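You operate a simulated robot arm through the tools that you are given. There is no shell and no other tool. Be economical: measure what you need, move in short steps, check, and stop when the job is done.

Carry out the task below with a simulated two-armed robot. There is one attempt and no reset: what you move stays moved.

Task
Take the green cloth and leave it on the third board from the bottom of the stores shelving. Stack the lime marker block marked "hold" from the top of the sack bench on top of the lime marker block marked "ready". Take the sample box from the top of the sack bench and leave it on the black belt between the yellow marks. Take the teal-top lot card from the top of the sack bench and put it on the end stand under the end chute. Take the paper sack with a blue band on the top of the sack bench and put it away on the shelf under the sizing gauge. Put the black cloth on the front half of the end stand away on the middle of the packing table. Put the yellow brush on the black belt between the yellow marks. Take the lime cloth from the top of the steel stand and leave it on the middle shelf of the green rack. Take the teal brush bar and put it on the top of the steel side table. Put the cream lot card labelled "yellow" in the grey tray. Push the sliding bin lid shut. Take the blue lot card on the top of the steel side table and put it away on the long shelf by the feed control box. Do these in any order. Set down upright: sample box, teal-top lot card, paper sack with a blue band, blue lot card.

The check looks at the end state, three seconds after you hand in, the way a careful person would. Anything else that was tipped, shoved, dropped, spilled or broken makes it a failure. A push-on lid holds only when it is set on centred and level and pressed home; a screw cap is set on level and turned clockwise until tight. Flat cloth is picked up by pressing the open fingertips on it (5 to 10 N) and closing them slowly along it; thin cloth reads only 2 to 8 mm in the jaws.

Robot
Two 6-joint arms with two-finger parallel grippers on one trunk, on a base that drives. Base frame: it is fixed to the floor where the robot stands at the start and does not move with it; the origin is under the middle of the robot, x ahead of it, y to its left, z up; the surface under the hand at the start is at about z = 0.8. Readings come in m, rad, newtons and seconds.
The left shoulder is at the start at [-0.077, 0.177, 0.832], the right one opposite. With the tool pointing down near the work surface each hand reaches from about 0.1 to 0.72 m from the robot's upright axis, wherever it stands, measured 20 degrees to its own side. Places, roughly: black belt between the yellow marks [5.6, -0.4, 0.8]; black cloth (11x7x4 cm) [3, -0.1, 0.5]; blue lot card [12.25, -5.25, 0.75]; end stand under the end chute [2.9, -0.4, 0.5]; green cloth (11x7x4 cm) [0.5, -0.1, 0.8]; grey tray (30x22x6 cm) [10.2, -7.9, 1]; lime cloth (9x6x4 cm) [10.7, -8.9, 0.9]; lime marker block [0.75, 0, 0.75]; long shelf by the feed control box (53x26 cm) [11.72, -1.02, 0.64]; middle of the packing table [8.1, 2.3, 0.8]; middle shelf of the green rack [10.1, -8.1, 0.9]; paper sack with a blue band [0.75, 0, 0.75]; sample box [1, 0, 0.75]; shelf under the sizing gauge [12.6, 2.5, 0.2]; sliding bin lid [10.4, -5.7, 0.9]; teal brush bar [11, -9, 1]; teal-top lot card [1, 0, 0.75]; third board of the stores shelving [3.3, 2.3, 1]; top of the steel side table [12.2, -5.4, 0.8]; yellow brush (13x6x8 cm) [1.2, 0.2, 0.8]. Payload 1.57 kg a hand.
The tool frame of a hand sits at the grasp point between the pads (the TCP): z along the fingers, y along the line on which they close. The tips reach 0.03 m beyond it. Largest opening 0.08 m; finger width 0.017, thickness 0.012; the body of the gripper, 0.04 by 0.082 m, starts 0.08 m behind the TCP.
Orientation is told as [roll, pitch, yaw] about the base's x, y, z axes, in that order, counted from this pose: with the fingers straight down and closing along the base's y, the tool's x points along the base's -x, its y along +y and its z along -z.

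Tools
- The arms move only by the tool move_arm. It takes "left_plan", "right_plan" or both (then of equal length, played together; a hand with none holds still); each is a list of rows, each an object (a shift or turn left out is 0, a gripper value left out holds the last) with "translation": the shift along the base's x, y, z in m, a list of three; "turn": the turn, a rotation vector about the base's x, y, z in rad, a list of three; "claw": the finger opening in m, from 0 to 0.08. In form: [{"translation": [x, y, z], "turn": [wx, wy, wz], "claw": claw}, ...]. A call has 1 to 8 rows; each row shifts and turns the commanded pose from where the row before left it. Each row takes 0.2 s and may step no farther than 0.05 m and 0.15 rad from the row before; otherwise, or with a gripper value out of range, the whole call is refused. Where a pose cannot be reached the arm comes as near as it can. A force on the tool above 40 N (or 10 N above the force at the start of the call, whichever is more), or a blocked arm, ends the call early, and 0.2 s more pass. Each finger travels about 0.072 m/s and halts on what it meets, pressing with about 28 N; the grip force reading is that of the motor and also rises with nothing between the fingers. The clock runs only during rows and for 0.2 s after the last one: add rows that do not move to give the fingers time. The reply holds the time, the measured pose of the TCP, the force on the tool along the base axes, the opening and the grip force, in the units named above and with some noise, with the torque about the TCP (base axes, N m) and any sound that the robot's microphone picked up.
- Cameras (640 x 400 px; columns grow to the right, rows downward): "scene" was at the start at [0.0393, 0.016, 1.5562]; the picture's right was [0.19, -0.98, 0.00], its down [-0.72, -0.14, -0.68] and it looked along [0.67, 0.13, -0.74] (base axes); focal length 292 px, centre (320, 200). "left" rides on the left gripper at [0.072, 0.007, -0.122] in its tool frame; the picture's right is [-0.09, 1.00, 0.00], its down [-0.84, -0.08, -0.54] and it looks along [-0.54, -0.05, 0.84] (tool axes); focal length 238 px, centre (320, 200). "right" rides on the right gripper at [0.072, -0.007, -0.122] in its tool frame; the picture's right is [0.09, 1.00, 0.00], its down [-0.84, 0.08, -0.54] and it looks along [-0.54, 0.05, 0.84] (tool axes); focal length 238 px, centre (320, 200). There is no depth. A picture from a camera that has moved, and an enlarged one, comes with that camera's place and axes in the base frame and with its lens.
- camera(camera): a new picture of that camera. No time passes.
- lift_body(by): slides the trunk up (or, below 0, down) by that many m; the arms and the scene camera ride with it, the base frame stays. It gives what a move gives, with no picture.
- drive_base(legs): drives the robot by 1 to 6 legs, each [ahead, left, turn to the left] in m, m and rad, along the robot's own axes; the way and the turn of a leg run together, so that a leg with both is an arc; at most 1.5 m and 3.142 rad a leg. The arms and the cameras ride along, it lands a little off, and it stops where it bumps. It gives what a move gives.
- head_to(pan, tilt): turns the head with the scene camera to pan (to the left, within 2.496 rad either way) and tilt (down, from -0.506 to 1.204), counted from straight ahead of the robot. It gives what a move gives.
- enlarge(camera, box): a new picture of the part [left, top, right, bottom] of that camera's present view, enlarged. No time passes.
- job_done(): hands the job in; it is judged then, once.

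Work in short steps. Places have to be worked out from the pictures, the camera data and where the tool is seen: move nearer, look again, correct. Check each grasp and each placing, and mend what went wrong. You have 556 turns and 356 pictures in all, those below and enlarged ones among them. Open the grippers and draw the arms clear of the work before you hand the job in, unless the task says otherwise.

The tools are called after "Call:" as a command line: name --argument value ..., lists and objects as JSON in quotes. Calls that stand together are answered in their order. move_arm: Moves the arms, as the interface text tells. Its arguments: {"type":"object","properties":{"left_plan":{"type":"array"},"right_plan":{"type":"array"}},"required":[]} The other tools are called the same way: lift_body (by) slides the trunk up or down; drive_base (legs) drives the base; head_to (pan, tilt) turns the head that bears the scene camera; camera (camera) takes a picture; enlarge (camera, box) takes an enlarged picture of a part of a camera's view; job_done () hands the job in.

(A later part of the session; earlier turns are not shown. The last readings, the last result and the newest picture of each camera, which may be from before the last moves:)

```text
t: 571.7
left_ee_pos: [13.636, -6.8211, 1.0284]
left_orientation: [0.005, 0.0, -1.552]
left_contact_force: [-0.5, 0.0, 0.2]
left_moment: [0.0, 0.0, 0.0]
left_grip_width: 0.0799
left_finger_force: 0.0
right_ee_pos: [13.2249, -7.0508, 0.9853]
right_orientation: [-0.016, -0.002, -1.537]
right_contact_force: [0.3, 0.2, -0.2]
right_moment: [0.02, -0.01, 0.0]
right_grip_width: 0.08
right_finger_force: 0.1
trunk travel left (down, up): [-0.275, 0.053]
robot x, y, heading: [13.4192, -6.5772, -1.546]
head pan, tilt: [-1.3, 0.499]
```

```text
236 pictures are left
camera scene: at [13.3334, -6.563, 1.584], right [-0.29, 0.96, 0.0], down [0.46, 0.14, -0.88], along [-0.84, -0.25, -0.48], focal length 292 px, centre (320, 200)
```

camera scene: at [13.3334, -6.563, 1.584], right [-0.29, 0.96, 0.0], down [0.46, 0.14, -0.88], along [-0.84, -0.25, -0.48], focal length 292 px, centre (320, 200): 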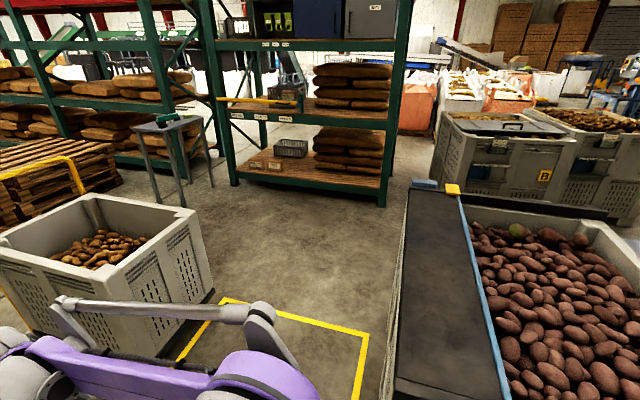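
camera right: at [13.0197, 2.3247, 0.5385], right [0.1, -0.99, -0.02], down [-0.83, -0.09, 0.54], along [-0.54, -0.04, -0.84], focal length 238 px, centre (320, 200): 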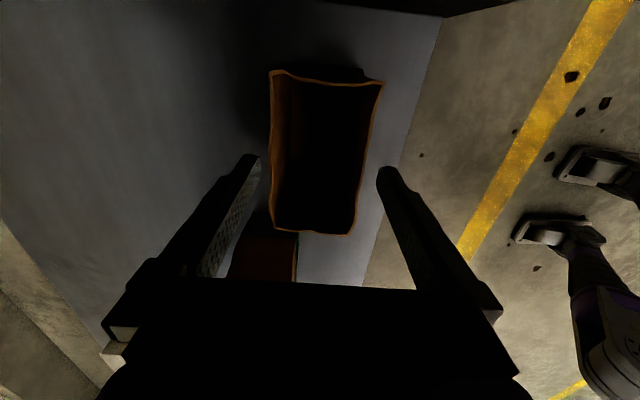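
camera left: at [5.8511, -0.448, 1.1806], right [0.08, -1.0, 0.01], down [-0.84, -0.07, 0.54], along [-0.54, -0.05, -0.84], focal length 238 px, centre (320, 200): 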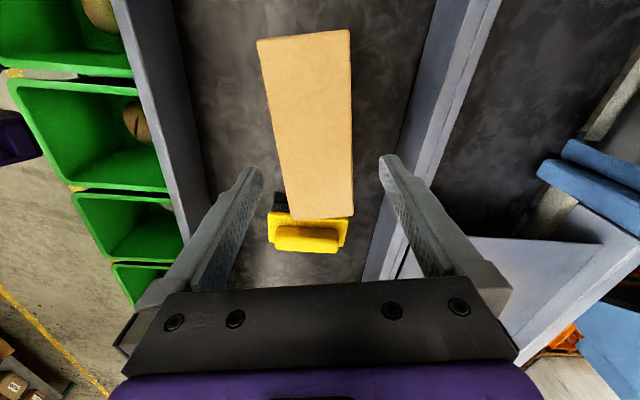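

There is a 1.1 m passage between the cart and crate 2. Move to y≈-7.1, turn to face west and drive in to x≈11.7.

Call:
drive_base --legs '[[0.52, 0, 0], [0, 0, -1.593], [1.4, 0, 0], [0.3, 0, 0]]'

Call:
head_to --pan 0.0 --tilt 0.35

Call:
camera --camera "scene"

Call:
head_to --pan 0.8 --tilt 0.45

Call:
camera --camera "scene"

```text
t: 586.9
left_ee_pos: [11.4701, -7.3677, 1.0291]
left_orientation: [0.007, 0.001, -3.111]
left_contact_force: [-0.6, -0.3, 0.6]
left_moment: [0.0, 0.02, 0.0]
left_grip_width: 0.08
left_finger_force: 0.1
right_ee_pos: [11.2362, -6.9574, 0.9852]
right_orientation: [-0.016, -0.001, -3.092]
right_contact_force: [1.3, 0.6, 0.1]
right_moment: [-0.06, -0.02, 0.02]
right_grip_width: 0.08
right_finger_force: 0.0
trunk travel left (down, up): [-0.275, 0.053]
robot x, y, heading: [11.7097, -7.1437, -3.112]
head pan, tilt: [-1.3, 0.499]
```

```text
t: 588.3
left_ee_pos: [11.4708, -7.3675, 1.0274]
left_orientation: [0.005, -0.002, -3.11]
left_contact_force: [-0.8, 0.0, -0.3]
left_moment: [-0.05, 0.0, -0.01]
left_grip_width: 0.0798
left_finger_force: 0.1
right_ee_pos: [11.2362, -6.9572, 0.9841]
right_orientation: [-0.017, -0.003, -3.096]
right_contact_force: [-0.3, 0.0, -0.1]
right_moment: [-0.01, -0.02, -0.03]
right_grip_width: 0.0798
right_finger_force: 0.1
trunk travel left (down, up): [-0.275, 0.053]
robot x, y, heading: [11.7101, -7.1464, -3.111]
head pan, tilt: [0.0, 0.351]
```

```text
235 pictures are left
camera scene: at [11.6608, -7.1467, 1.5977], right [-0.03, 1.0, 0.0], down [0.34, 0.01, -0.94], along [-0.94, -0.03, -0.34], focal length 292 px, centre (320, 200)
```

scene: 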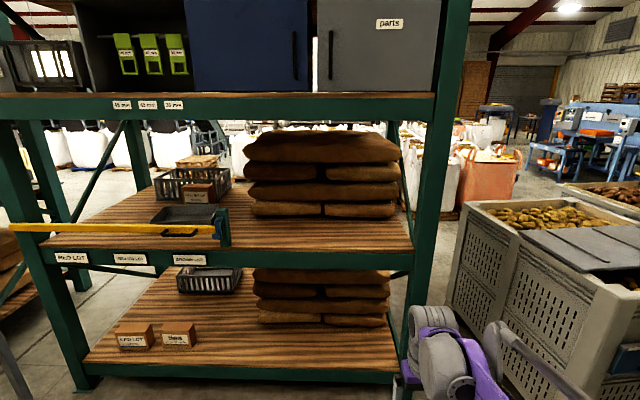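

```text
t: 589.5
left_ee_pos: [11.4699, -7.3681, 1.0283]
left_orientation: [0.005, -0.001, -3.11]
left_contact_force: [-0.4, -0.2, -0.8]
left_moment: [0.01, 0.01, 0.0]
left_grip_width: 0.0802
left_finger_force: 0.1
right_ee_pos: [11.2353, -6.9578, 0.9845]
right_orientation: [-0.016, -0.003, -3.095]
right_contact_force: [0.0, -0.2, 1.3]
right_moment: [0.0, 0.0, 0.02]
right_grip_width: 0.0799
right_finger_force: 0.1
trunk travel left (down, up): [-0.275, 0.053]
robot x, y, heading: [11.7084, -7.1465, -3.111]
head pan, tilt: [0.799, 0.45]
```

```text
234 pictures are left
camera scene: at [11.6919, -7.2117, 1.5885], right [-0.74, 0.67, 0.0], down [0.29, 0.32, -0.9], along [-0.61, -0.66, -0.44], focal length 292 px, centre (320, 200)
```

scene: 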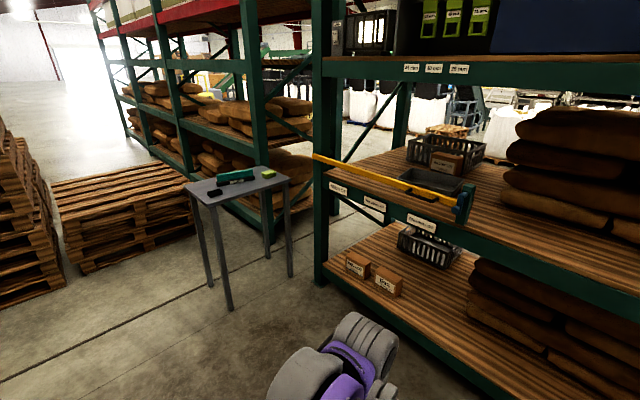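

Call:
enlarge --camera "scene" --box '[170, 100, 490, 300]'

Call:
head_to --pan 0.25 --tilt 0.45

Call:
enlarge --camera "scene" --box '[140, 60, 460, 260]'

```text
2.00 times, centred on (330, 200) of scene
camera zoom: at [11.6919, -7.2117, 1.5885], right [-0.74, 0.67, 0.0], down [0.29, 0.32, -0.9], along [-0.61, -0.66, -0.44], focal length 584 px, centre (300, 200)
```

zoom: 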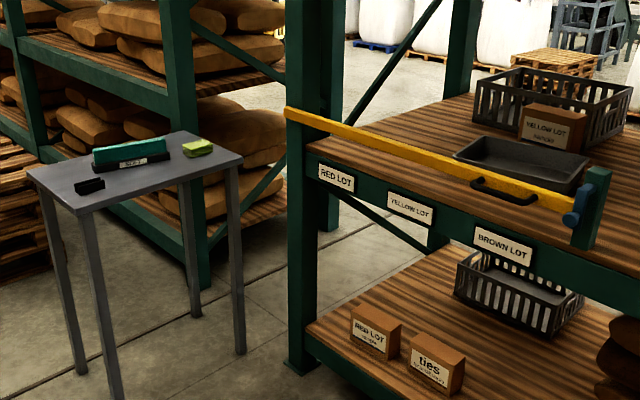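

```text
t: 590.4
left_ee_pos: [11.4715, -7.367, 1.0278]
left_orientation: [0.005, 0.001, -3.11]
left_contact_force: [0.1, -0.6, -0.8]
left_moment: [0.04, 0.0, 0.02]
left_grip_width: 0.0802
left_finger_force: 0.0
right_ee_pos: [11.2364, -6.9579, 0.9852]
right_orientation: [-0.015, -0.002, -3.094]
right_contact_force: [0.2, 0.9, -0.5]
right_moment: [0.0, 0.02, 0.03]
right_grip_width: 0.08
right_finger_force: 0.1
trunk travel left (down, up): [-0.275, 0.053]
robot x, y, heading: [11.7094, -7.1462, -3.1]
head pan, tilt: [0.25, 0.45]
```

```text
2.00 times, centred on (300, 160) of scene
camera zoom: at [11.6656, -7.1694, 1.5885], right [-0.28, 0.96, 0.0], down [0.42, 0.12, -0.9], along [-0.86, -0.25, -0.44], focal length 584 px, centre (360, 280)
```

zoom: 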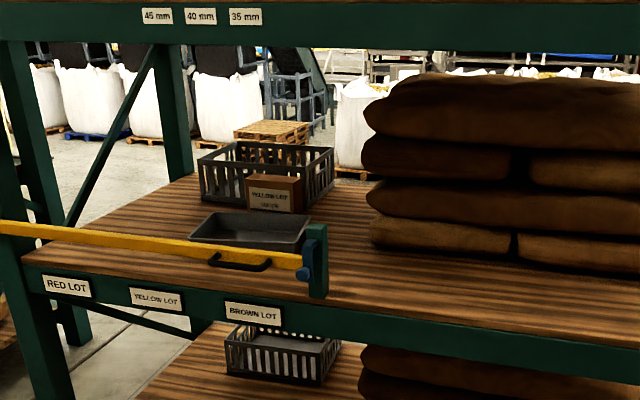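

A yellow gate bar crosses the front of the middle shelf, with the grey tray behind it. The steel stand (x 10.68–11.2, y -8.55…-8.95) holds the teal brush bar and lime cloth. Turn to face -y and approach it.

Call:
drive_base --legs '[[0, 0, 1.54], [0, -0.66, 0], [0.8, 0, 0]]'

Call:
head_to --pan 0.0 --tilt 0.7

Call:
camera --camera "scene"

```text
t: 604.4
left_ee_pos: [11.2735, -8.1943, 1.0285]
left_orientation: [0.004, 0.0, -1.553]
left_contact_force: [0.1, 0.2, -0.1]
left_moment: [0.0, 0.01, -0.02]
left_grip_width: 0.08
left_finger_force: 0.1
right_ee_pos: [10.861, -8.4224, 0.985]
right_orientation: [-0.015, -0.001, -1.539]
right_contact_force: [-0.2, 0.0, 0.0]
right_moment: [0.03, 0.0, 0.0]
right_grip_width: 0.08
right_finger_force: 0.0
trunk travel left (down, up): [-0.275, 0.053]
robot x, y, heading: [11.0565, -7.9495, -1.557]
head pan, tilt: [0.25, 0.45]
```

```text
t: 605.1
left_ee_pos: [11.2735, -8.1933, 1.0284]
left_orientation: [0.005, 0.001, -1.555]
left_contact_force: [0.9, -0.1, 0.7]
left_moment: [0.02, -0.01, -0.07]
left_grip_width: 0.0798
left_finger_force: 0.1
right_ee_pos: [10.86, -8.4219, 0.9857]
right_orientation: [-0.016, -0.001, -1.541]
right_contact_force: [-0.1, 0.5, 0.4]
right_moment: [0.01, 0.0, -0.02]
right_grip_width: 0.0799
right_finger_force: 0.1
trunk travel left (down, up): [-0.275, 0.053]
robot x, y, heading: [11.0633, -7.9483, -1.556]
head pan, tilt: [0.0, 0.7]
```

```text
231 pictures are left
camera scene: at [11.0605, -7.9931, 1.5663], right [-1.0, -0.02, 0.0], down [-0.01, 0.64, -0.77], along [0.01, -0.77, -0.64], focal length 292 px, centre (320, 200)
```

scene: 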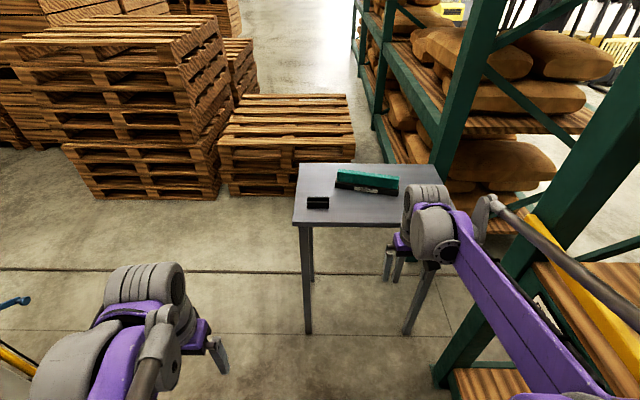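

Call:
camera --camera "right"

Call:
enlarge --camera "scene" --box '[280, 150, 440, 250]'

```text
230 pictures are left
camera right: at [10.853, -8.3495, 1.1077], right [0.99, 0.12, -0.02], down [0.11, -0.83, 0.54], along [0.05, -0.54, -0.84], focal length 238 px, centre (320, 200)
```

right: 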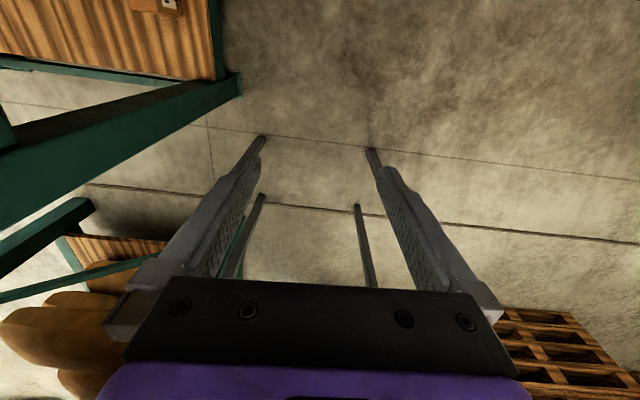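

```text
4.00 times, centred on (360, 200) of scene
camera zoom: at [11.0605, -7.9931, 1.5663], right [-1.0, -0.02, 0.0], down [-0.01, 0.64, -0.77], along [0.01, -0.77, -0.64], focal length 1168 px, centre (160, 200)
```

zoom: 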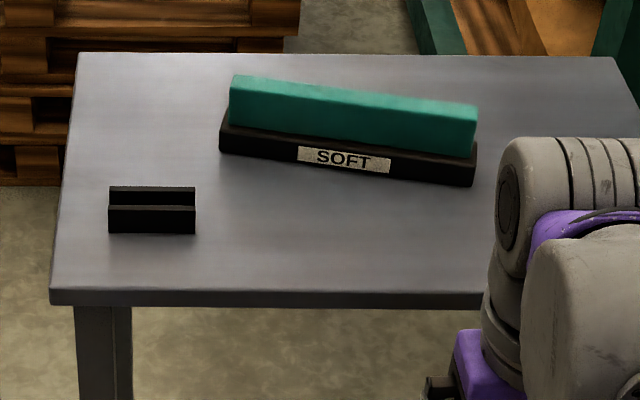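

The palm hides the stand top from here. Raise the right hand 0.1 m and drive 0.28 m closer, then look down.

Call:
move_arm --right_plan '[{"translation": [0, 0.02, 0.04]}, {"translation": [0, 0.02, 0.04]}, {"translation": [0, 0.02, 0.02], "turn": [0.015, 0, 0]}]'

Call:
drive_base --legs '[[0.28, 0, 0]]'

Call:
camera --camera "right"

Call:
camera --camera "scene"

```text
t: 605.9
left_ee_pos: [11.2738, -8.1929, 1.0285]
left_orientation: [0.005, 0.001, -1.557]
left_contact_force: [0.5, 0.4, -0.1]
left_moment: [-0.01, 0.02, 0.0]
left_grip_width: 0.0802
left_finger_force: 0.1
right_ee_pos: [10.8622, -8.3627, 1.0874]
right_orientation: [-0.013, 0.013, -1.541]
right_contact_force: [0.7, 0.0, 0.3]
right_moment: [-0.02, 0.01, -0.03]
right_grip_width: 0.08
right_finger_force: 0.2
trunk travel left (down, up): [-0.275, 0.053]
robot x, y, heading: [11.0554, -7.9502, -1.556]
head pan, tilt: [0.0, 0.7]
```

```text
t: 607.9
left_ee_pos: [11.2766, -8.4761, 1.0283]
left_orientation: [0.005, 0.0, -1.559]
left_contact_force: [0.5, 0.2, 0.2]
left_moment: [0.01, 0.01, 0.03]
left_grip_width: 0.0802
left_finger_force: 0.1
right_ee_pos: [10.8633, -8.6443, 1.0856]
right_orientation: [-0.017, 0.013, -1.545]
right_contact_force: [0.2, 0.3, 0.5]
right_moment: [0.02, 0.01, -0.02]
right_grip_width: 0.0801
right_finger_force: 0.0
trunk travel left (down, up): [-0.275, 0.053]
robot x, y, heading: [11.0622, -8.2317, -1.561]
head pan, tilt: [0.0, 0.7]
```

```text
228 pictures are left
camera right: at [10.858, -8.5736, 1.2102], right [0.99, 0.12, -0.01], down [0.11, -0.84, 0.53], along [0.05, -0.53, -0.85], focal length 238 px, centre (320, 200)
```

right: 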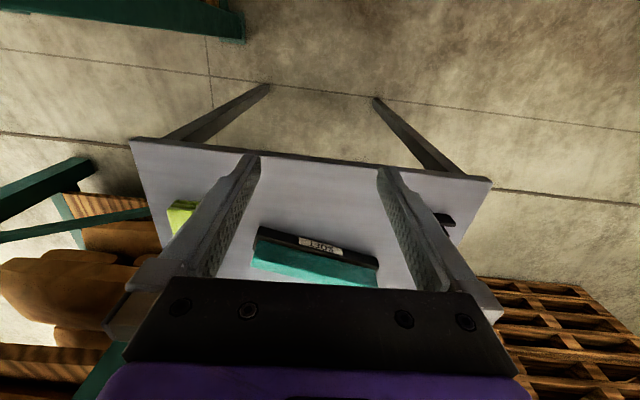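

```text
227 pictures are left
camera scene: at [11.0638, -8.2745, 1.5662], right [-1.0, -0.01, 0.0], down [-0.01, 0.64, -0.77], along [0.01, -0.76, -0.64], focal length 292 px, centre (320, 200)
```

scene: 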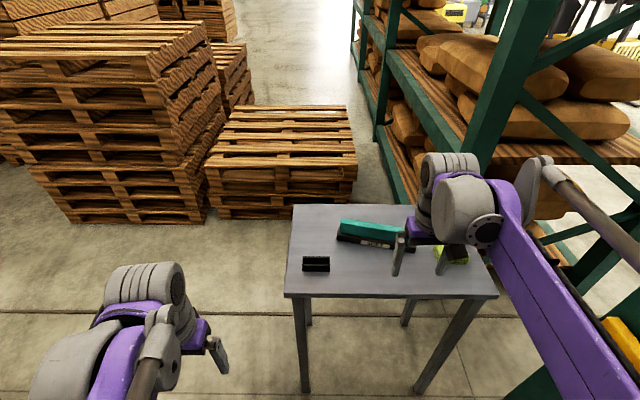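

The stand top is at z≈0.82 with its near edge y≈-8.74; lime cloth ≈(10.645, -8.857), brush bar ≈(10.9, -8.94). Drive 0.2 m closer and position the right hand near the cloth.

Call:
drive_base --legs '[[0.19, 0, 0]]'

Call:
move_arm --right_plan '[{"translation": [-0.045, 0.0, 0]}, {"translation": [-0.045, 0.0, 0]}, {"translation": [-0.045, 0.01, 0]}, {"translation": [-0.045, 0.015, -0.01]}, {"translation": [-0.03, 0.02, -0.02]}]'

Call:
camera --camera "right"

Call:
camera --camera "scene"

```text
t: 609.5
left_ee_pos: [11.2783, -8.6681, 1.0291]
left_orientation: [0.004, 0.002, -1.561]
left_contact_force: [0.1, 0.4, 0.4]
left_moment: [0.02, -0.01, -0.03]
left_grip_width: 0.08
left_finger_force: 0.1
right_ee_pos: [10.8667, -8.8368, 1.0869]
right_orientation: [-0.015, 0.014, -1.546]
right_contact_force: [0.3, -1.0, -1.5]
right_moment: [-0.01, 0.01, -0.01]
right_grip_width: 0.0799
right_finger_force: 0.0
trunk travel left (down, up): [-0.275, 0.053]
robot x, y, heading: [11.0644, -8.4247, -1.563]
head pan, tilt: [0.0, 0.7]
```

```text
t: 610.7
left_ee_pos: [11.2779, -8.6673, 1.0287]
left_orientation: [0.007, 0.0, -1.56]
left_contact_force: [-0.1, -0.5, -0.9]
left_moment: [0.03, -0.01, -0.02]
left_grip_width: 0.0802
left_finger_force: 0.2
right_ee_pos: [10.6543, -8.7891, 1.0554]
right_orientation: [-0.016, 0.015, -1.545]
right_contact_force: [-0.1, 0.2, 0.2]
right_moment: [0.02, -0.02, -0.03]
right_grip_width: 0.0799
right_finger_force: 0.2
trunk travel left (down, up): [-0.275, 0.053]
robot x, y, heading: [11.0624, -8.4235, -1.558]
head pan, tilt: [0.0, 0.7]
```

```text
226 pictures are left
camera right: at [10.6478, -8.718, 1.1797], right [0.99, 0.12, -0.01], down [0.11, -0.84, 0.53], along [0.05, -0.53, -0.85], focal length 238 px, centre (320, 200)
```

right: 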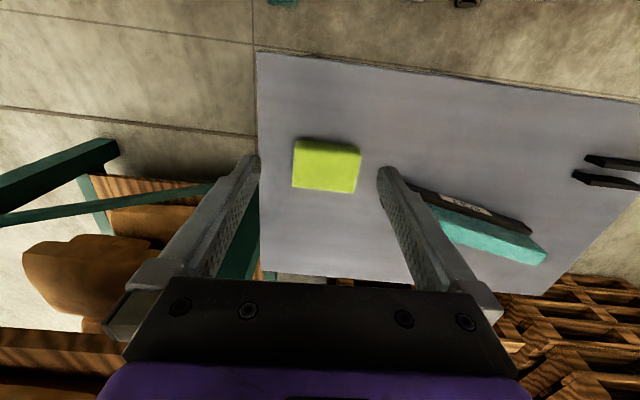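

```text
225 pictures are left
camera scene: at [11.0651, -8.466, 1.5663], right [-1.0, -0.01, 0.0], down [-0.01, 0.64, -0.77], along [0.01, -0.77, -0.64], focal length 292 px, centre (320, 200)
```

scene: 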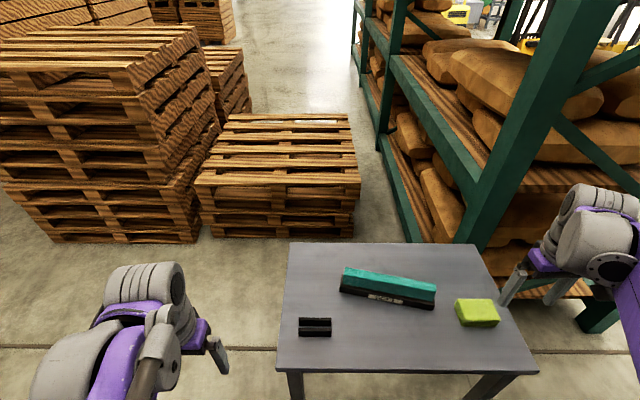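

The cloth is ≈9×6.5 cm with its long side along x, centred (10.668, -8.864). I need the hand turned 90° to close along y.

Call:
move_arm --right_plan '[{"translation": [0.0, -0.01, 0.0], "turn": [0, 0, 0.149]}, {"translation": [0.0, -0.01, 0.0], "turn": [0, 0, 0.149]}, {"translation": [0.0, -0.01, 0.0], "turn": [0, 0, 0.149]}, {"translation": [0.0, -0.01, 0.0], "turn": [0, 0, 0.149]}, {"translation": [0.0, -0.01, 0.0], "turn": [0, 0, 0.149]}, {"translation": [0.0, -0.01, 0.0], "turn": [0, 0, 0.149]}, {"translation": [0.0, -0.01, 0.0], "turn": [0, 0, 0.149]}, {"turn": [0, 0, 0.149]}]'

Call:
move_arm --right_plan '[{"turn": [0, 0, 0.149]}, {"turn": [0, 0, 0.149]}, {"turn": [0.0, 0, 0.055]}]'

Call:
camera --camera "right"

```text
t: 612.5
left_ee_pos: [11.2783, -8.6684, 1.028]
left_orientation: [0.006, -0.001, -1.559]
left_contact_force: [0.4, -0.6, 0.6]
left_moment: [0.04, -0.01, -0.02]
left_grip_width: 0.0801
left_finger_force: 0.1
right_ee_pos: [10.6563, -8.8603, 1.0557]
right_orientation: [-0.015, 0.013, -0.351]
right_contact_force: [0.4, 0.0, 0.1]
right_moment: [0.0, -0.02, -0.01]
right_grip_width: 0.0799
right_finger_force: 0.2
trunk travel left (down, up): [-0.275, 0.053]
robot x, y, heading: [11.0633, -8.4214, -1.564]
head pan, tilt: [0.0, 0.7]
```

```text
t: 613.3
left_ee_pos: [11.279, -8.6686, 1.0284]
left_orientation: [0.005, 0.001, -1.561]
left_contact_force: [0.3, 0.1, 0.3]
left_moment: [0.02, -0.02, -0.03]
left_grip_width: 0.0799
left_finger_force: 0.0
right_ee_pos: [10.6568, -8.8609, 1.0565]
right_orientation: [-0.015, 0.014, 0.002]
right_contact_force: [0.2, 0.4, 0.5]
right_moment: [0.01, 0.02, 0.02]
right_grip_width: 0.0801
right_finger_force: 0.1
trunk travel left (down, up): [-0.275, 0.053]
robot x, y, heading: [11.0622, -8.4269, -1.561]
head pan, tilt: [0.0, 0.7]
```

```text
224 pictures are left
camera right: at [10.5858, -8.8653, 1.1802], right [-0.09, 1.0, -0.01], down [0.84, 0.09, 0.53], along [0.53, 0.04, -0.85], focal length 238 px, centre (320, 200)
```

right: 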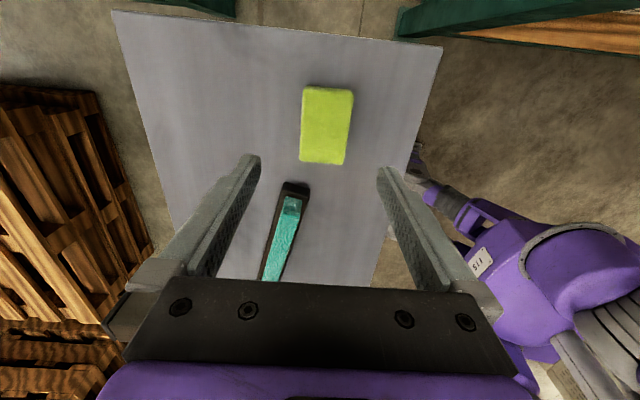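

Cloth centre (10.669, -8.856), 6 cm in y. Descend around it.

Call:
move_arm --right_plan '[{"translation": [0.012, 0.005, -0.03], "turn": [0.015, 0, 0]}, {"translation": [0, 0, -0.045], "turn": [0, -0.014, 0]}, {"translation": [0, 0, -0.045]}, {"translation": [0, 0, -0.04]}, {"translation": [0, 0, -0.02]}, {"translation": [0, 0, -0.01]}, {"translation": [0, 0, 0]}]'

Call:
camera --camera "right"

```text
t: 614.6
left_ee_pos: [11.2792, -8.6676, 1.0283]
left_orientation: [0.007, 0.0, -1.56]
left_contact_force: [0.3, 0.4, 0.4]
left_moment: [-0.02, -0.01, 0.03]
left_grip_width: 0.0802
left_finger_force: 0.1
right_ee_pos: [10.6678, -8.8557, 0.88]
right_orientation: [0.0, 0.0, 0.0]
right_contact_force: [2.7, 2.3, 18.4]
right_moment: [0.08, -0.08, 0.01]
right_grip_width: 0.0796
right_finger_force: 0.1
trunk travel left (down, up): [-0.275, 0.053]
robot x, y, heading: [11.0641, -8.4244, -1.559]
head pan, tilt: [0.0, 0.7]
stopped in row 6 (right hand): the force on the tool passed its limit at 59 N (the readings are from after the stop); the commanded pose is now the measured one
```

```text
223 pictures are left
camera right: at [10.5962, -8.8613, 1.0028], right [-0.09, 1.0, 0.0], down [0.84, 0.08, 0.54], along [0.54, 0.05, -0.84], focal length 238 px, centre (320, 200)
```

right: 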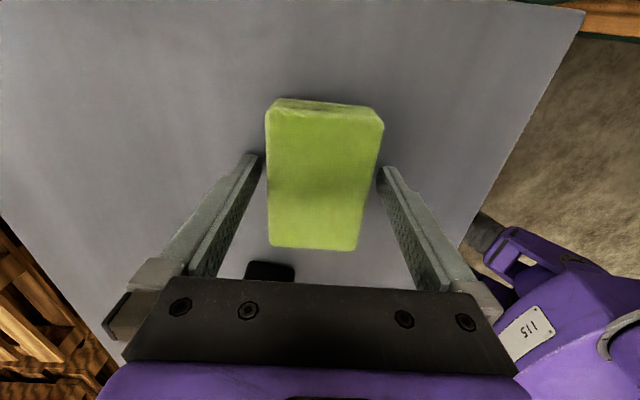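

The fingertips touched the top (stand z≈0.85). Raise 4 mm, close and lift.

Call:
move_arm --right_plan '[{"translation": [0, 0, 0.004]}, {"claw": 0.06}, {"claw": 0.045}, {"claw": 0.035}, {"claw": 0.03}, {"translation": [0, 0, 0.04]}, {"translation": [0, 0, 0.045]}, {"translation": [0, 0, 0.045]}]'

Call:
camera --camera "right"

```text
t: 616.4
left_ee_pos: [11.2784, -8.6679, 1.0285]
left_orientation: [0.005, 0.0, -1.56]
left_contact_force: [0.7, 0.3, 0.7]
left_moment: [-0.04, -0.01, -0.01]
left_grip_width: 0.0805
left_finger_force: 0.0
right_ee_pos: [10.6677, -8.8556, 1.0128]
right_orientation: [-0.001, 0.001, -0.001]
right_contact_force: [1.1, 0.5, 0.0]
right_moment: [0.02, -0.01, -0.01]
right_grip_width: 0.0595
right_finger_force: 28.0
trunk travel left (down, up): [-0.275, 0.053]
robot x, y, heading: [11.0658, -8.4274, -1.562]
head pan, tilt: [0.0, 0.7]
```

```text
222 pictures are left
camera right: at [10.5958, -8.8602, 1.135], right [-0.09, 1.0, 0.0], down [0.84, 0.08, 0.54], along [0.54, 0.05, -0.84], focal length 238 px, centre (320, 200)
```

right: 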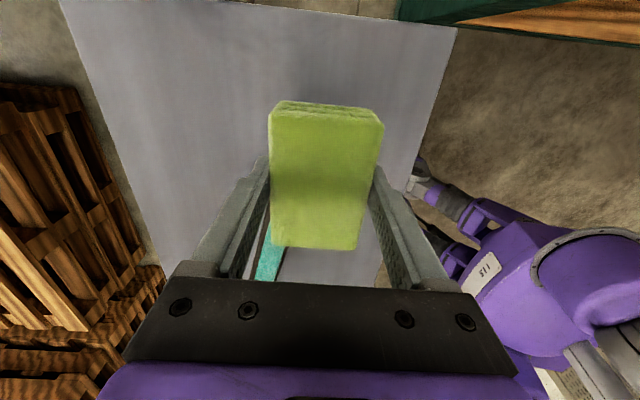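

Lime cloth held. Now pull the right hand aside and turn the left hand for the brush bar (≈(10.89, -8.93), yaw≈-0.2).

Call:
move_arm --left_plan '[{"translation": [-0.03, -0.02, 0.01], "turn": [0, 0, -0.149]}, {"translation": [-0.03, -0.03, 0.01], "turn": [0, 0, -0.149]}, {"translation": [-0.03, -0.03, 0.0], "turn": [0, 0, -0.149]}, {"translation": [-0.03, -0.03, 0.0], "turn": [0, 0, -0.149]}, {"translation": [-0.03, -0.03, 0.0], "turn": [0, 0, -0.149]}, {"translation": [-0.03, -0.03, 0.0], "turn": [0, 0, -0.149]}, {"translation": [-0.03, -0.03, 0.0], "turn": [0, 0, -0.149]}, {"translation": [-0.02, -0.03, 0], "turn": [0, 0, -0.149]}]' --right_plan '[{"translation": [-0.005, 0.04, 0.01]}, {"translation": [-0.005, 0.04, 0.01]}, {"translation": [-0.005, 0.04, 0.01]}, {"translation": [0, 0.04, 0.01]}, {"translation": [0, 0.03, 0.01]}, {"translation": [0, 0, 0]}, {"translation": [0, 0, 0]}, {"translation": [0, 0, 0]}]'

Call:
move_arm --left_plan '[{"turn": [0, 0, -0.149]}, {"turn": [0, 0, -0.149]}, {"turn": [0, 0, -0.149]}, {"turn": [0, 0, -0.149]}]'

Call:
camera --camera "left"

Call:
camera --camera "scene"

```text
t: 618.2
left_ee_pos: [11.0469, -8.8988, 1.048]
left_orientation: [0.005, 0.001, -2.756]
left_contact_force: [0.3, 0.3, -0.2]
left_moment: [-0.04, -0.02, 0.02]
left_grip_width: 0.0798
left_finger_force: 0.0
right_ee_pos: [10.6519, -8.6666, 1.0621]
right_orientation: [0.0, -0.001, -0.001]
right_contact_force: [-0.7, -0.7, -1.3]
right_moment: [0.01, 0.02, -0.02]
right_grip_width: 0.0592
right_finger_force: 28.1
trunk travel left (down, up): [-0.275, 0.053]
robot x, y, heading: [11.0639, -8.421, -1.561]
head pan, tilt: [0.0, 0.7]
```

```text
t: 619.2
left_ee_pos: [11.0474, -8.8995, 1.0494]
left_orientation: [0.005, 0.0, 2.933]
left_contact_force: [-0.6, -0.3, -0.1]
left_moment: [0.0, -0.02, 0.03]
left_grip_width: 0.0803
left_finger_force: 0.0
right_ee_pos: [10.651, -8.6657, 1.0626]
right_orientation: [0.0, -0.002, 0.0]
right_contact_force: [-0.1, -0.1, -0.3]
right_moment: [-0.01, 0.03, -0.01]
right_grip_width: 0.0596
right_finger_force: 28.0
trunk travel left (down, up): [-0.275, 0.053]
robot x, y, heading: [11.0644, -8.423, -1.559]
head pan, tilt: [0.0, 0.7]
```

```text
221 pictures are left
camera left: at [11.1182, -8.918, 1.1708], right [-0.3, -0.95, 0.01], down [-0.8, 0.25, 0.54], along [-0.52, 0.16, -0.84], focal length 238 px, centre (320, 200)
```

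left: 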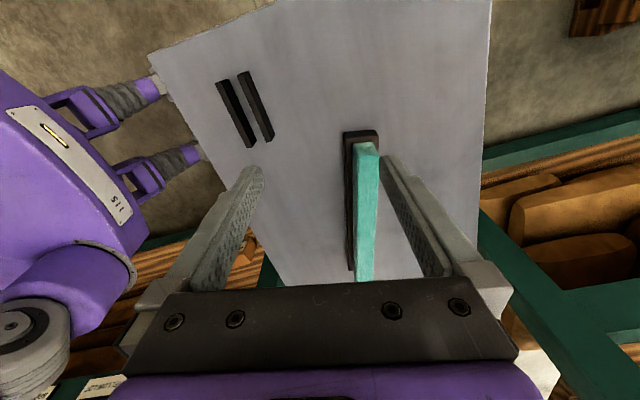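

```text
220 pictures are left
camera scene: at [11.0655, -8.4666, 1.5663], right [-1.0, -0.01, 0.0], down [-0.01, 0.64, -0.76], along [0.01, -0.76, -0.64], focal length 292 px, centre (320, 200)
```

scene: 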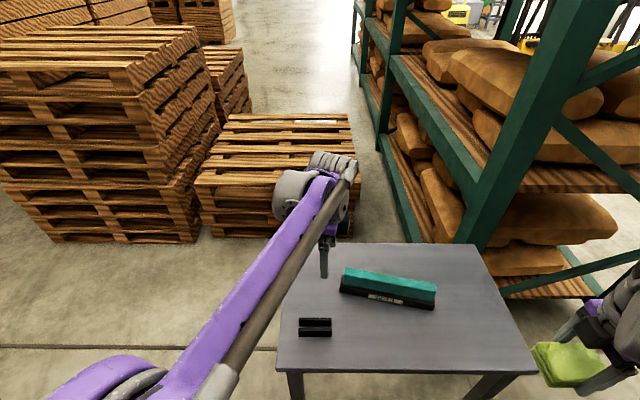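

Bar axis matches the hand yaw. Move over its centre (10.889, -8.921) and look.

Call:
move_arm --left_plan '[{"translation": [-0.04, -0.006, 0]}, {"translation": [-0.04, -0.006, 0]}, {"translation": [-0.04, -0.006, -0.01]}, {"translation": [-0.038, -0.005, -0.03]}, {"translation": [0, 0, -0.03]}]'

Call:
camera --camera "left"

```text
t: 620.4
left_ee_pos: [10.8926, -8.9191, 0.9805]
left_orientation: [0.009, -0.001, 2.935]
left_contact_force: [0.1, 0.1, 0.3]
left_moment: [0.02, 0.01, -0.05]
left_grip_width: 0.0799
left_finger_force: 0.1
right_ee_pos: [10.652, -8.6662, 1.0627]
right_orientation: [0.0, -0.002, 0.0]
right_contact_force: [0.1, -0.2, -0.1]
right_moment: [0.0, -0.01, -0.02]
right_grip_width: 0.0592
right_finger_force: 27.4
trunk travel left (down, up): [-0.275, 0.053]
robot x, y, heading: [11.062, -8.4251, -1.562]
head pan, tilt: [0.0, 0.7]
```

```text
219 pictures are left
camera left: at [10.9631, -8.9383, 1.1023], right [-0.3, -0.96, 0.01], down [-0.8, 0.25, 0.54], along [-0.52, 0.16, -0.84], focal length 238 px, centre (320, 200)
```

left: 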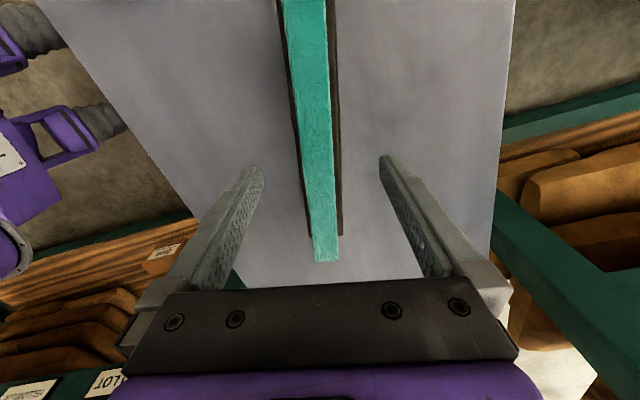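

Well aligned. Descend and close.

Call:
move_arm --left_plan '[{"translation": [0, 0, -0.03]}, {"translation": [0, 0, -0.03]}, {"translation": [0, 0, -0.015]}, {"claw": 0.055}, {"claw": 0.035}, {"claw": 0.02}, {"claw": 0.01}, {"claw": 0.01}]'

Call:
camera --camera "left"

```text
t: 622.2
left_ee_pos: [10.8899, -8.921, 0.9044]
left_orientation: [0.006, -0.001, 2.935]
left_contact_force: [0.4, 0.5, -0.1]
left_moment: [0.03, 0.01, 0.02]
left_grip_width: 0.0436
left_finger_force: 28.1
right_ee_pos: [10.6508, -8.6656, 1.0622]
right_orientation: [0.003, 0.001, 0.0]
right_contact_force: [-0.5, -0.5, -0.3]
right_moment: [0.03, -0.01, -0.03]
right_grip_width: 0.0594
right_finger_force: 28.1
trunk travel left (down, up): [-0.275, 0.053]
robot x, y, heading: [11.0647, -8.4271, -1.562]
head pan, tilt: [0.0, 0.7]
```

```text
218 pictures are left
camera left: at [10.9606, -8.9401, 1.0253], right [-0.3, -0.96, 0.01], down [-0.8, 0.25, 0.54], along [-0.52, 0.16, -0.84], focal length 238 px, centre (320, 200)
```

left: 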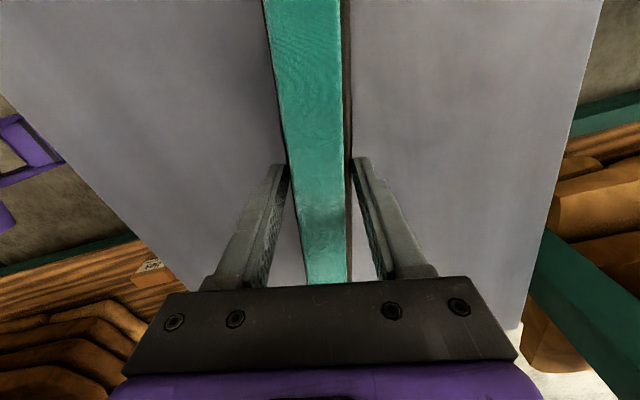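

Gripped at 4.4 cm. Lift and check.

Call:
move_arm --left_plan '[{"translation": [0, 0, 0.03]}, {"translation": [0, 0, 0.04]}, {"translation": [0, 0, 0.04]}, {"translation": [0, 0.03, 0.03]}, {"translation": [0.02, 0.04, 0.01]}, {"translation": [0.03, 0.03, 0]}]'

Call:
camera --camera "scene"

```text
t: 623.6
left_ee_pos: [10.9357, -8.8206, 1.0524]
left_orientation: [0.006, 0.0, 2.934]
left_contact_force: [0.1, 0.1, -3.9]
left_moment: [0.0, 0.02, -0.02]
left_grip_width: 0.0437
left_finger_force: 27.7
right_ee_pos: [10.653, -8.6662, 1.0623]
right_orientation: [0.0, 0.0, 0.001]
right_contact_force: [-0.6, 0.3, -0.5]
right_moment: [-0.04, 0.01, -0.02]
right_grip_width: 0.0594
right_finger_force: 28.0
trunk travel left (down, up): [-0.275, 0.053]
robot x, y, heading: [11.0653, -8.4267, -1.56]
head pan, tilt: [0.0, 0.7]
```

```text
217 pictures are left
camera scene: at [11.0665, -8.4658, 1.5663], right [-1.0, -0.01, 0.0], down [-0.01, 0.64, -0.77], along [0.01, -0.77, -0.64], focal length 292 px, centre (320, 200)
```

scene: 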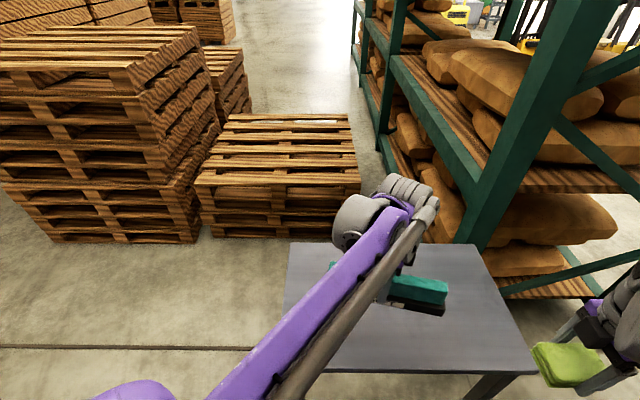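

Both held. Back away from the stand, move east a little, turn to face the rack, and look at the middle shelf.

Call:
drive_base --legs '[[-0.3, 0, 0], [0, 0.3, 0], [0, 0, -1.575]]'

Call:
head_to --pan 0.0 --tilt 0.55

Call:
camera --camera "scene"

```text
t: 632.2
left_ee_pos: [10.9548, -7.9941, 1.0506]
left_orientation: [0.005, -0.001, 1.376]
left_contact_force: [0.2, 0.1, -3.8]
left_moment: [0.0, 0.02, 0.02]
left_grip_width: 0.0436
left_finger_force: 28.4
right_ee_pos: [11.1058, -7.708, 1.0623]
right_orientation: [0.001, -0.001, -1.558]
right_contact_force: [1.0, 0.5, -0.3]
right_moment: [0.0, 0.02, 0.0]
right_grip_width: 0.0595
right_finger_force: 28.4
trunk travel left (down, up): [-0.275, 0.053]
robot x, y, heading: [11.3578, -8.1182, -3.119]
head pan, tilt: [0.0, 0.7]
```

```text
t: 632.9
left_ee_pos: [10.9549, -7.9948, 1.0511]
left_orientation: [0.006, -0.001, 1.378]
left_contact_force: [0.5, 0.8, -2.8]
left_moment: [0.0, -0.01, 0.0]
left_grip_width: 0.0436
left_finger_force: 28.2
right_ee_pos: [11.1063, -7.7078, 1.0627]
right_orientation: [0.0, 0.001, -1.558]
right_contact_force: [-0.1, 0.6, -0.8]
right_moment: [0.02, -0.03, 0.02]
right_grip_width: 0.0594
right_finger_force: 27.8
trunk travel left (down, up): [-0.275, 0.053]
robot x, y, heading: [11.3549, -8.1177, -3.12]
head pan, tilt: [0.0, 0.55]
```

```text
216 pictures are left
camera scene: at [11.3076, -8.1155, 1.5794], right [-0.03, 1.0, 0.0], down [0.52, 0.01, -0.85], along [-0.85, -0.02, -0.52], focal length 292 px, centre (320, 200)
```

scene: 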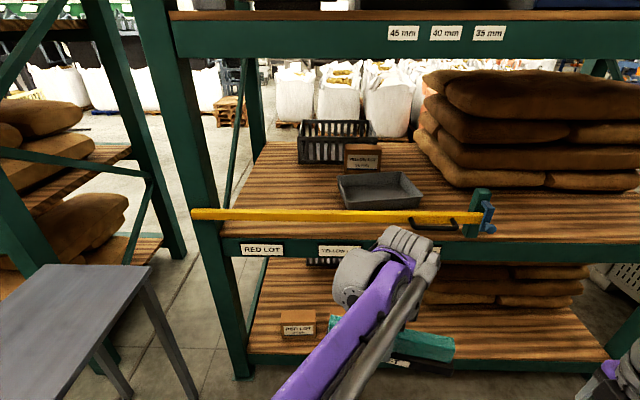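

The shelf is z≈0.93, the gate at z≈1.02, and there is free space left of the tray around (10.25, -8.27). Swing the left hand (brush bar) out to the left to clear the right hand's path.

Call:
move_arm --left_plan '[{"translation": [0.02, -0.043, 0]}, {"translation": [0.02, -0.043, 0]}, {"translation": [0.02, -0.043, 0]}, {"translation": [0.02, -0.043, 0]}, {"translation": [0.02, -0.043, 0]}, {"translation": [0.01, -0.043, 0]}, {"translation": [0, -0.043, 0]}, {"translation": [0, -0.043, 0]}]' --right_plan '[{"translation": [-0.02, -0.03, 0.01]}, {"translation": [-0.02, -0.03, 0.01]}, {"translation": [-0.02, -0.03, 0.01]}, {"translation": [-0.02, -0.03, 0.01]}, {"translation": [-0.02, -0.03, 0.01]}, {"translation": [0, -0.03, 0.01]}, {"translation": [0, -0.03, 0.01]}, {"translation": [0, -0.03, 0]}]'

Call:
drive_base --legs '[[0.4, 0.08, -0.02]]'

Call:
camera --camera "scene"

Call:
camera --camera "right"

```text
t: 634.7
left_ee_pos: [11.0637, -8.3397, 1.0517]
left_orientation: [0.005, -0.003, 1.378]
left_contact_force: [-0.4, 0.3, -3.9]
left_moment: [0.03, 0.0, 0.02]
left_grip_width: 0.0438
left_finger_force: 27.7
right_ee_pos: [11.0044, -7.9503, 1.1362]
right_orientation: [0.003, 0.002, -1.558]
right_contact_force: [0.2, 0.0, 0.1]
right_moment: [0.0, 0.0, -0.03]
right_grip_width: 0.0594
right_finger_force: 28.0
trunk travel left (down, up): [-0.275, 0.053]
robot x, y, heading: [11.3515, -8.1165, -3.119]
head pan, tilt: [0.0, 0.55]
```

```text
t: 637.3
left_ee_pos: [10.6467, -8.413, 1.0501]
left_orientation: [0.006, 0.0, 1.348]
left_contact_force: [0.4, 0.1, -3.4]
left_moment: [-0.03, -0.03, -0.01]
left_grip_width: 0.0434
left_finger_force: 28.1
right_ee_pos: [10.5987, -8.0221, 1.1358]
right_orientation: [0.001, 0.0, -1.586]
right_contact_force: [-0.4, 0.1, -0.2]
right_moment: [-0.01, 0.0, 0.02]
right_grip_width: 0.0593
right_finger_force: 28.2
trunk travel left (down, up): [-0.275, 0.053]
robot x, y, heading: [10.9399, -8.1979, 3.136]
head pan, tilt: [0.0, 0.55]
```

```text
215 pictures are left
camera scene: at [10.8959, -8.1987, 1.5794], right [0.01, 1.0, 0.0], down [0.52, 0.0, -0.85], along [-0.85, 0.01, -0.52], focal length 292 px, centre (320, 200)
```

scene: 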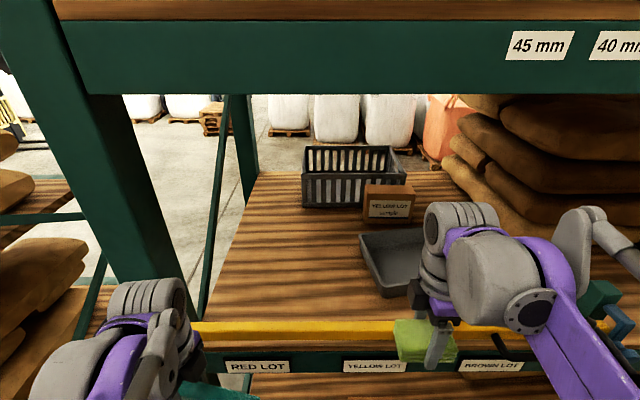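

```text
214 pictures are left
camera right: at [10.5928, -7.9504, 1.2589], right [1.0, 0.08, 0.0], down [0.06, -0.84, 0.54], along [0.04, -0.54, -0.84], focal length 238 px, centre (320, 200)
```

right: 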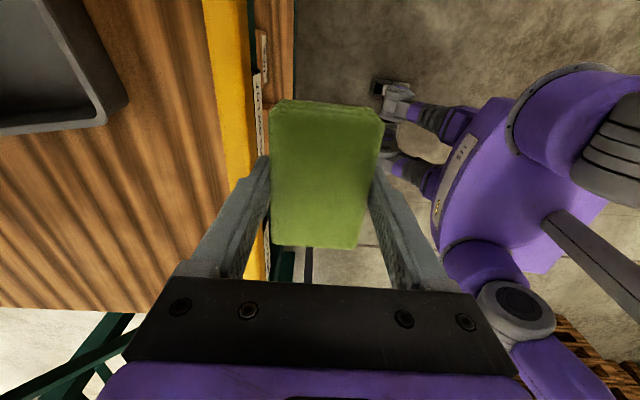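

Reach over the gate toward (10.27, -8.26), keeping height above the bar.

Call:
move_arm --right_plan '[{"translation": [-0.035, -0.03, 0]}, {"translation": [-0.035, -0.03, 0]}, {"translation": [-0.035, -0.03, 0]}, {"translation": [-0.035, -0.03, 0]}, {"translation": [-0.038, -0.03, 0]}, {"translation": [-0.04, -0.025, 0]}, {"translation": [-0.04, -0.025, 0]}, {"translation": [-0.04, -0.025, 0]}]'

Call:
camera --camera "right"

Call:
camera --camera "scene"

```text
t: 639.1
left_ee_pos: [10.6455, -8.4137, 1.051]
left_orientation: [0.006, 0.0, 1.347]
left_contact_force: [0.3, 0.4, -3.7]
left_moment: [-0.03, -0.02, 0.0]
left_grip_width: 0.0438
left_finger_force: 28.2
right_ee_pos: [10.3748, -8.21, 1.1243]
right_orientation: [0.001, 0.001, -1.586]
right_contact_force: [-0.1, -0.1, 0.0]
right_moment: [0.0, -0.02, -0.04]
right_grip_width: 0.0592
right_finger_force: 27.6
right hand out of reach, approached as far as the arm can: row 7, 8
trunk travel left (down, up): [-0.275, 0.053]
robot x, y, heading: [10.9445, -8.1982, 3.132]
head pan, tilt: [0.0, 0.55]
```

```text
213 pictures are left
camera right: at [10.3699, -8.137, 1.2473], right [1.0, 0.08, 0.0], down [0.06, -0.84, 0.54], along [0.04, -0.54, -0.84], focal length 238 px, centre (320, 200)
```

right: 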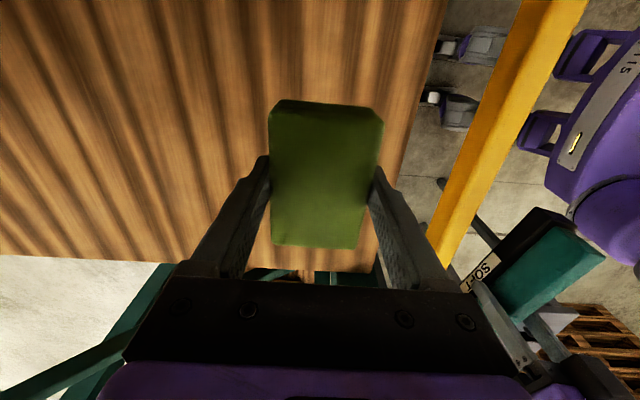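

```text
212 pictures are left
camera scene: at [10.8951, -8.1992, 1.5794], right [0.01, 1.0, 0.0], down [0.52, 0.0, -0.85], along [-0.85, 0.01, -0.52], focal length 292 px, centre (320, 200)
```

scene: 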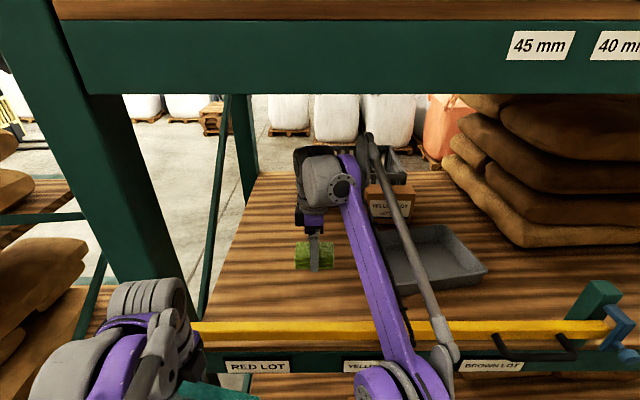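

Over the shelf, 10 cm inside its front edge—good enough. Lower toward z≈0.97.

Call:
move_arm --right_plan '[{"translation": [0.005, 0, -0.04]}, {"translation": [0, 0, -0.04]}, {"translation": [0, 0, -0.04]}, {"translation": [0, 0, -0.02]}, {"translation": [0, 0, 0]}]'

```text
t: 640.3
left_ee_pos: [10.6471, -8.4139, 1.0495]
left_orientation: [0.005, 0.001, 1.348]
left_contact_force: [0.1, -0.4, -3.8]
left_moment: [-0.02, -0.02, 0.0]
left_grip_width: 0.0436
left_finger_force: 27.8
right_ee_pos: [10.377, -8.2083, 0.9827]
right_orientation: [0.0, 0.001, -1.588]
right_contact_force: [0.5, 0.0, -1.0]
right_moment: [0.0, -0.02, 0.01]
right_grip_width: 0.0594
right_finger_force: 27.9
trunk travel left (down, up): [-0.275, 0.053]
robot x, y, heading: [10.9467, -8.2001, 3.137]
head pan, tilt: [0.0, 0.55]
```

Call:
move_arm --right_plan '[{"translation": [0, 0, -0.008]}, {"translation": [0, 0, -0.008]}, {"translation": [0, 0, -0.006]}, {"translation": [0, 0, -0.006]}]'

```text
t: 640.9
left_ee_pos: [10.6466, -8.414, 1.0521]
left_orientation: [0.006, -0.002, 1.347]
left_contact_force: [-0.8, 0.2, -4.6]
left_moment: [-0.01, 0.01, 0.02]
left_grip_width: 0.0436
left_finger_force: 27.3
right_ee_pos: [10.3785, -8.2085, 0.9713]
right_orientation: [-0.004, -0.002, -1.585]
right_contact_force: [-2.5, -1.0, 21.1]
right_moment: [0.21, -0.11, -0.04]
right_grip_width: 0.0596
right_finger_force: 27.7
trunk travel left (down, up): [-0.275, 0.053]
robot x, y, heading: [10.9404, -8.2035, 3.135]
head pan, tilt: [0.0, 0.55]
stopped in row 3 (right hand): the force on the tool passed its limit at 46 N (the readings are from after the stop); the commanded pose is now the measured one
```

Contact. Release and rise above the gate height.

Call:
move_arm --right_plan '[{"translation": [0, 0, 0.003], "claw": 0.07}, {"claw": 0.08}, {"claw": 0.08}, {"translation": [0, 0, 0.04]}, {"translation": [0, 0, 0.045]}, {"translation": [0, 0, 0.045]}, {"translation": [0, 0, 0.02]}]'

Call:
camera --camera "right"

```text
t: 642.5
left_ee_pos: [10.6461, -8.4131, 1.0496]
left_orientation: [0.006, 0.0, 1.348]
left_contact_force: [-0.7, 0.1, -3.7]
left_moment: [-0.01, 0.01, 0.04]
left_grip_width: 0.0438
left_finger_force: 28.3
right_ee_pos: [10.3798, -8.2109, 1.1231]
right_orientation: [-0.003, -0.002, -1.588]
right_contact_force: [-0.1, 0.6, 0.3]
right_moment: [-0.02, 0.02, 0.02]
right_grip_width: 0.0797
right_finger_force: 0.1
trunk travel left (down, up): [-0.275, 0.053]
robot x, y, heading: [10.9415, -8.1972, 3.135]
head pan, tilt: [0.0, 0.55]
```

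```text
211 pictures are left
camera right: at [10.3739, -8.1377, 1.2458], right [1.0, 0.08, 0.0], down [0.07, -0.84, 0.54], along [0.04, -0.54, -0.84], focal length 238 px, centre (320, 200)
```

right: 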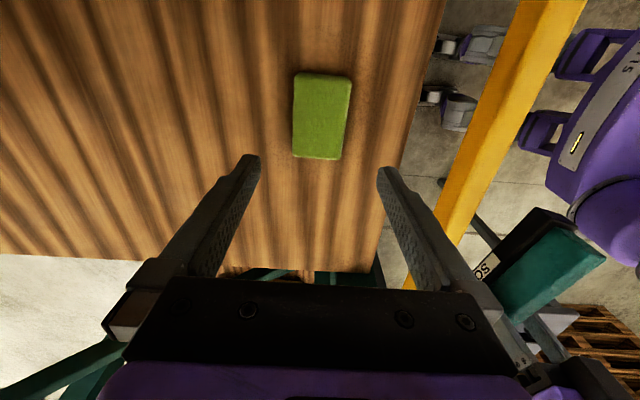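

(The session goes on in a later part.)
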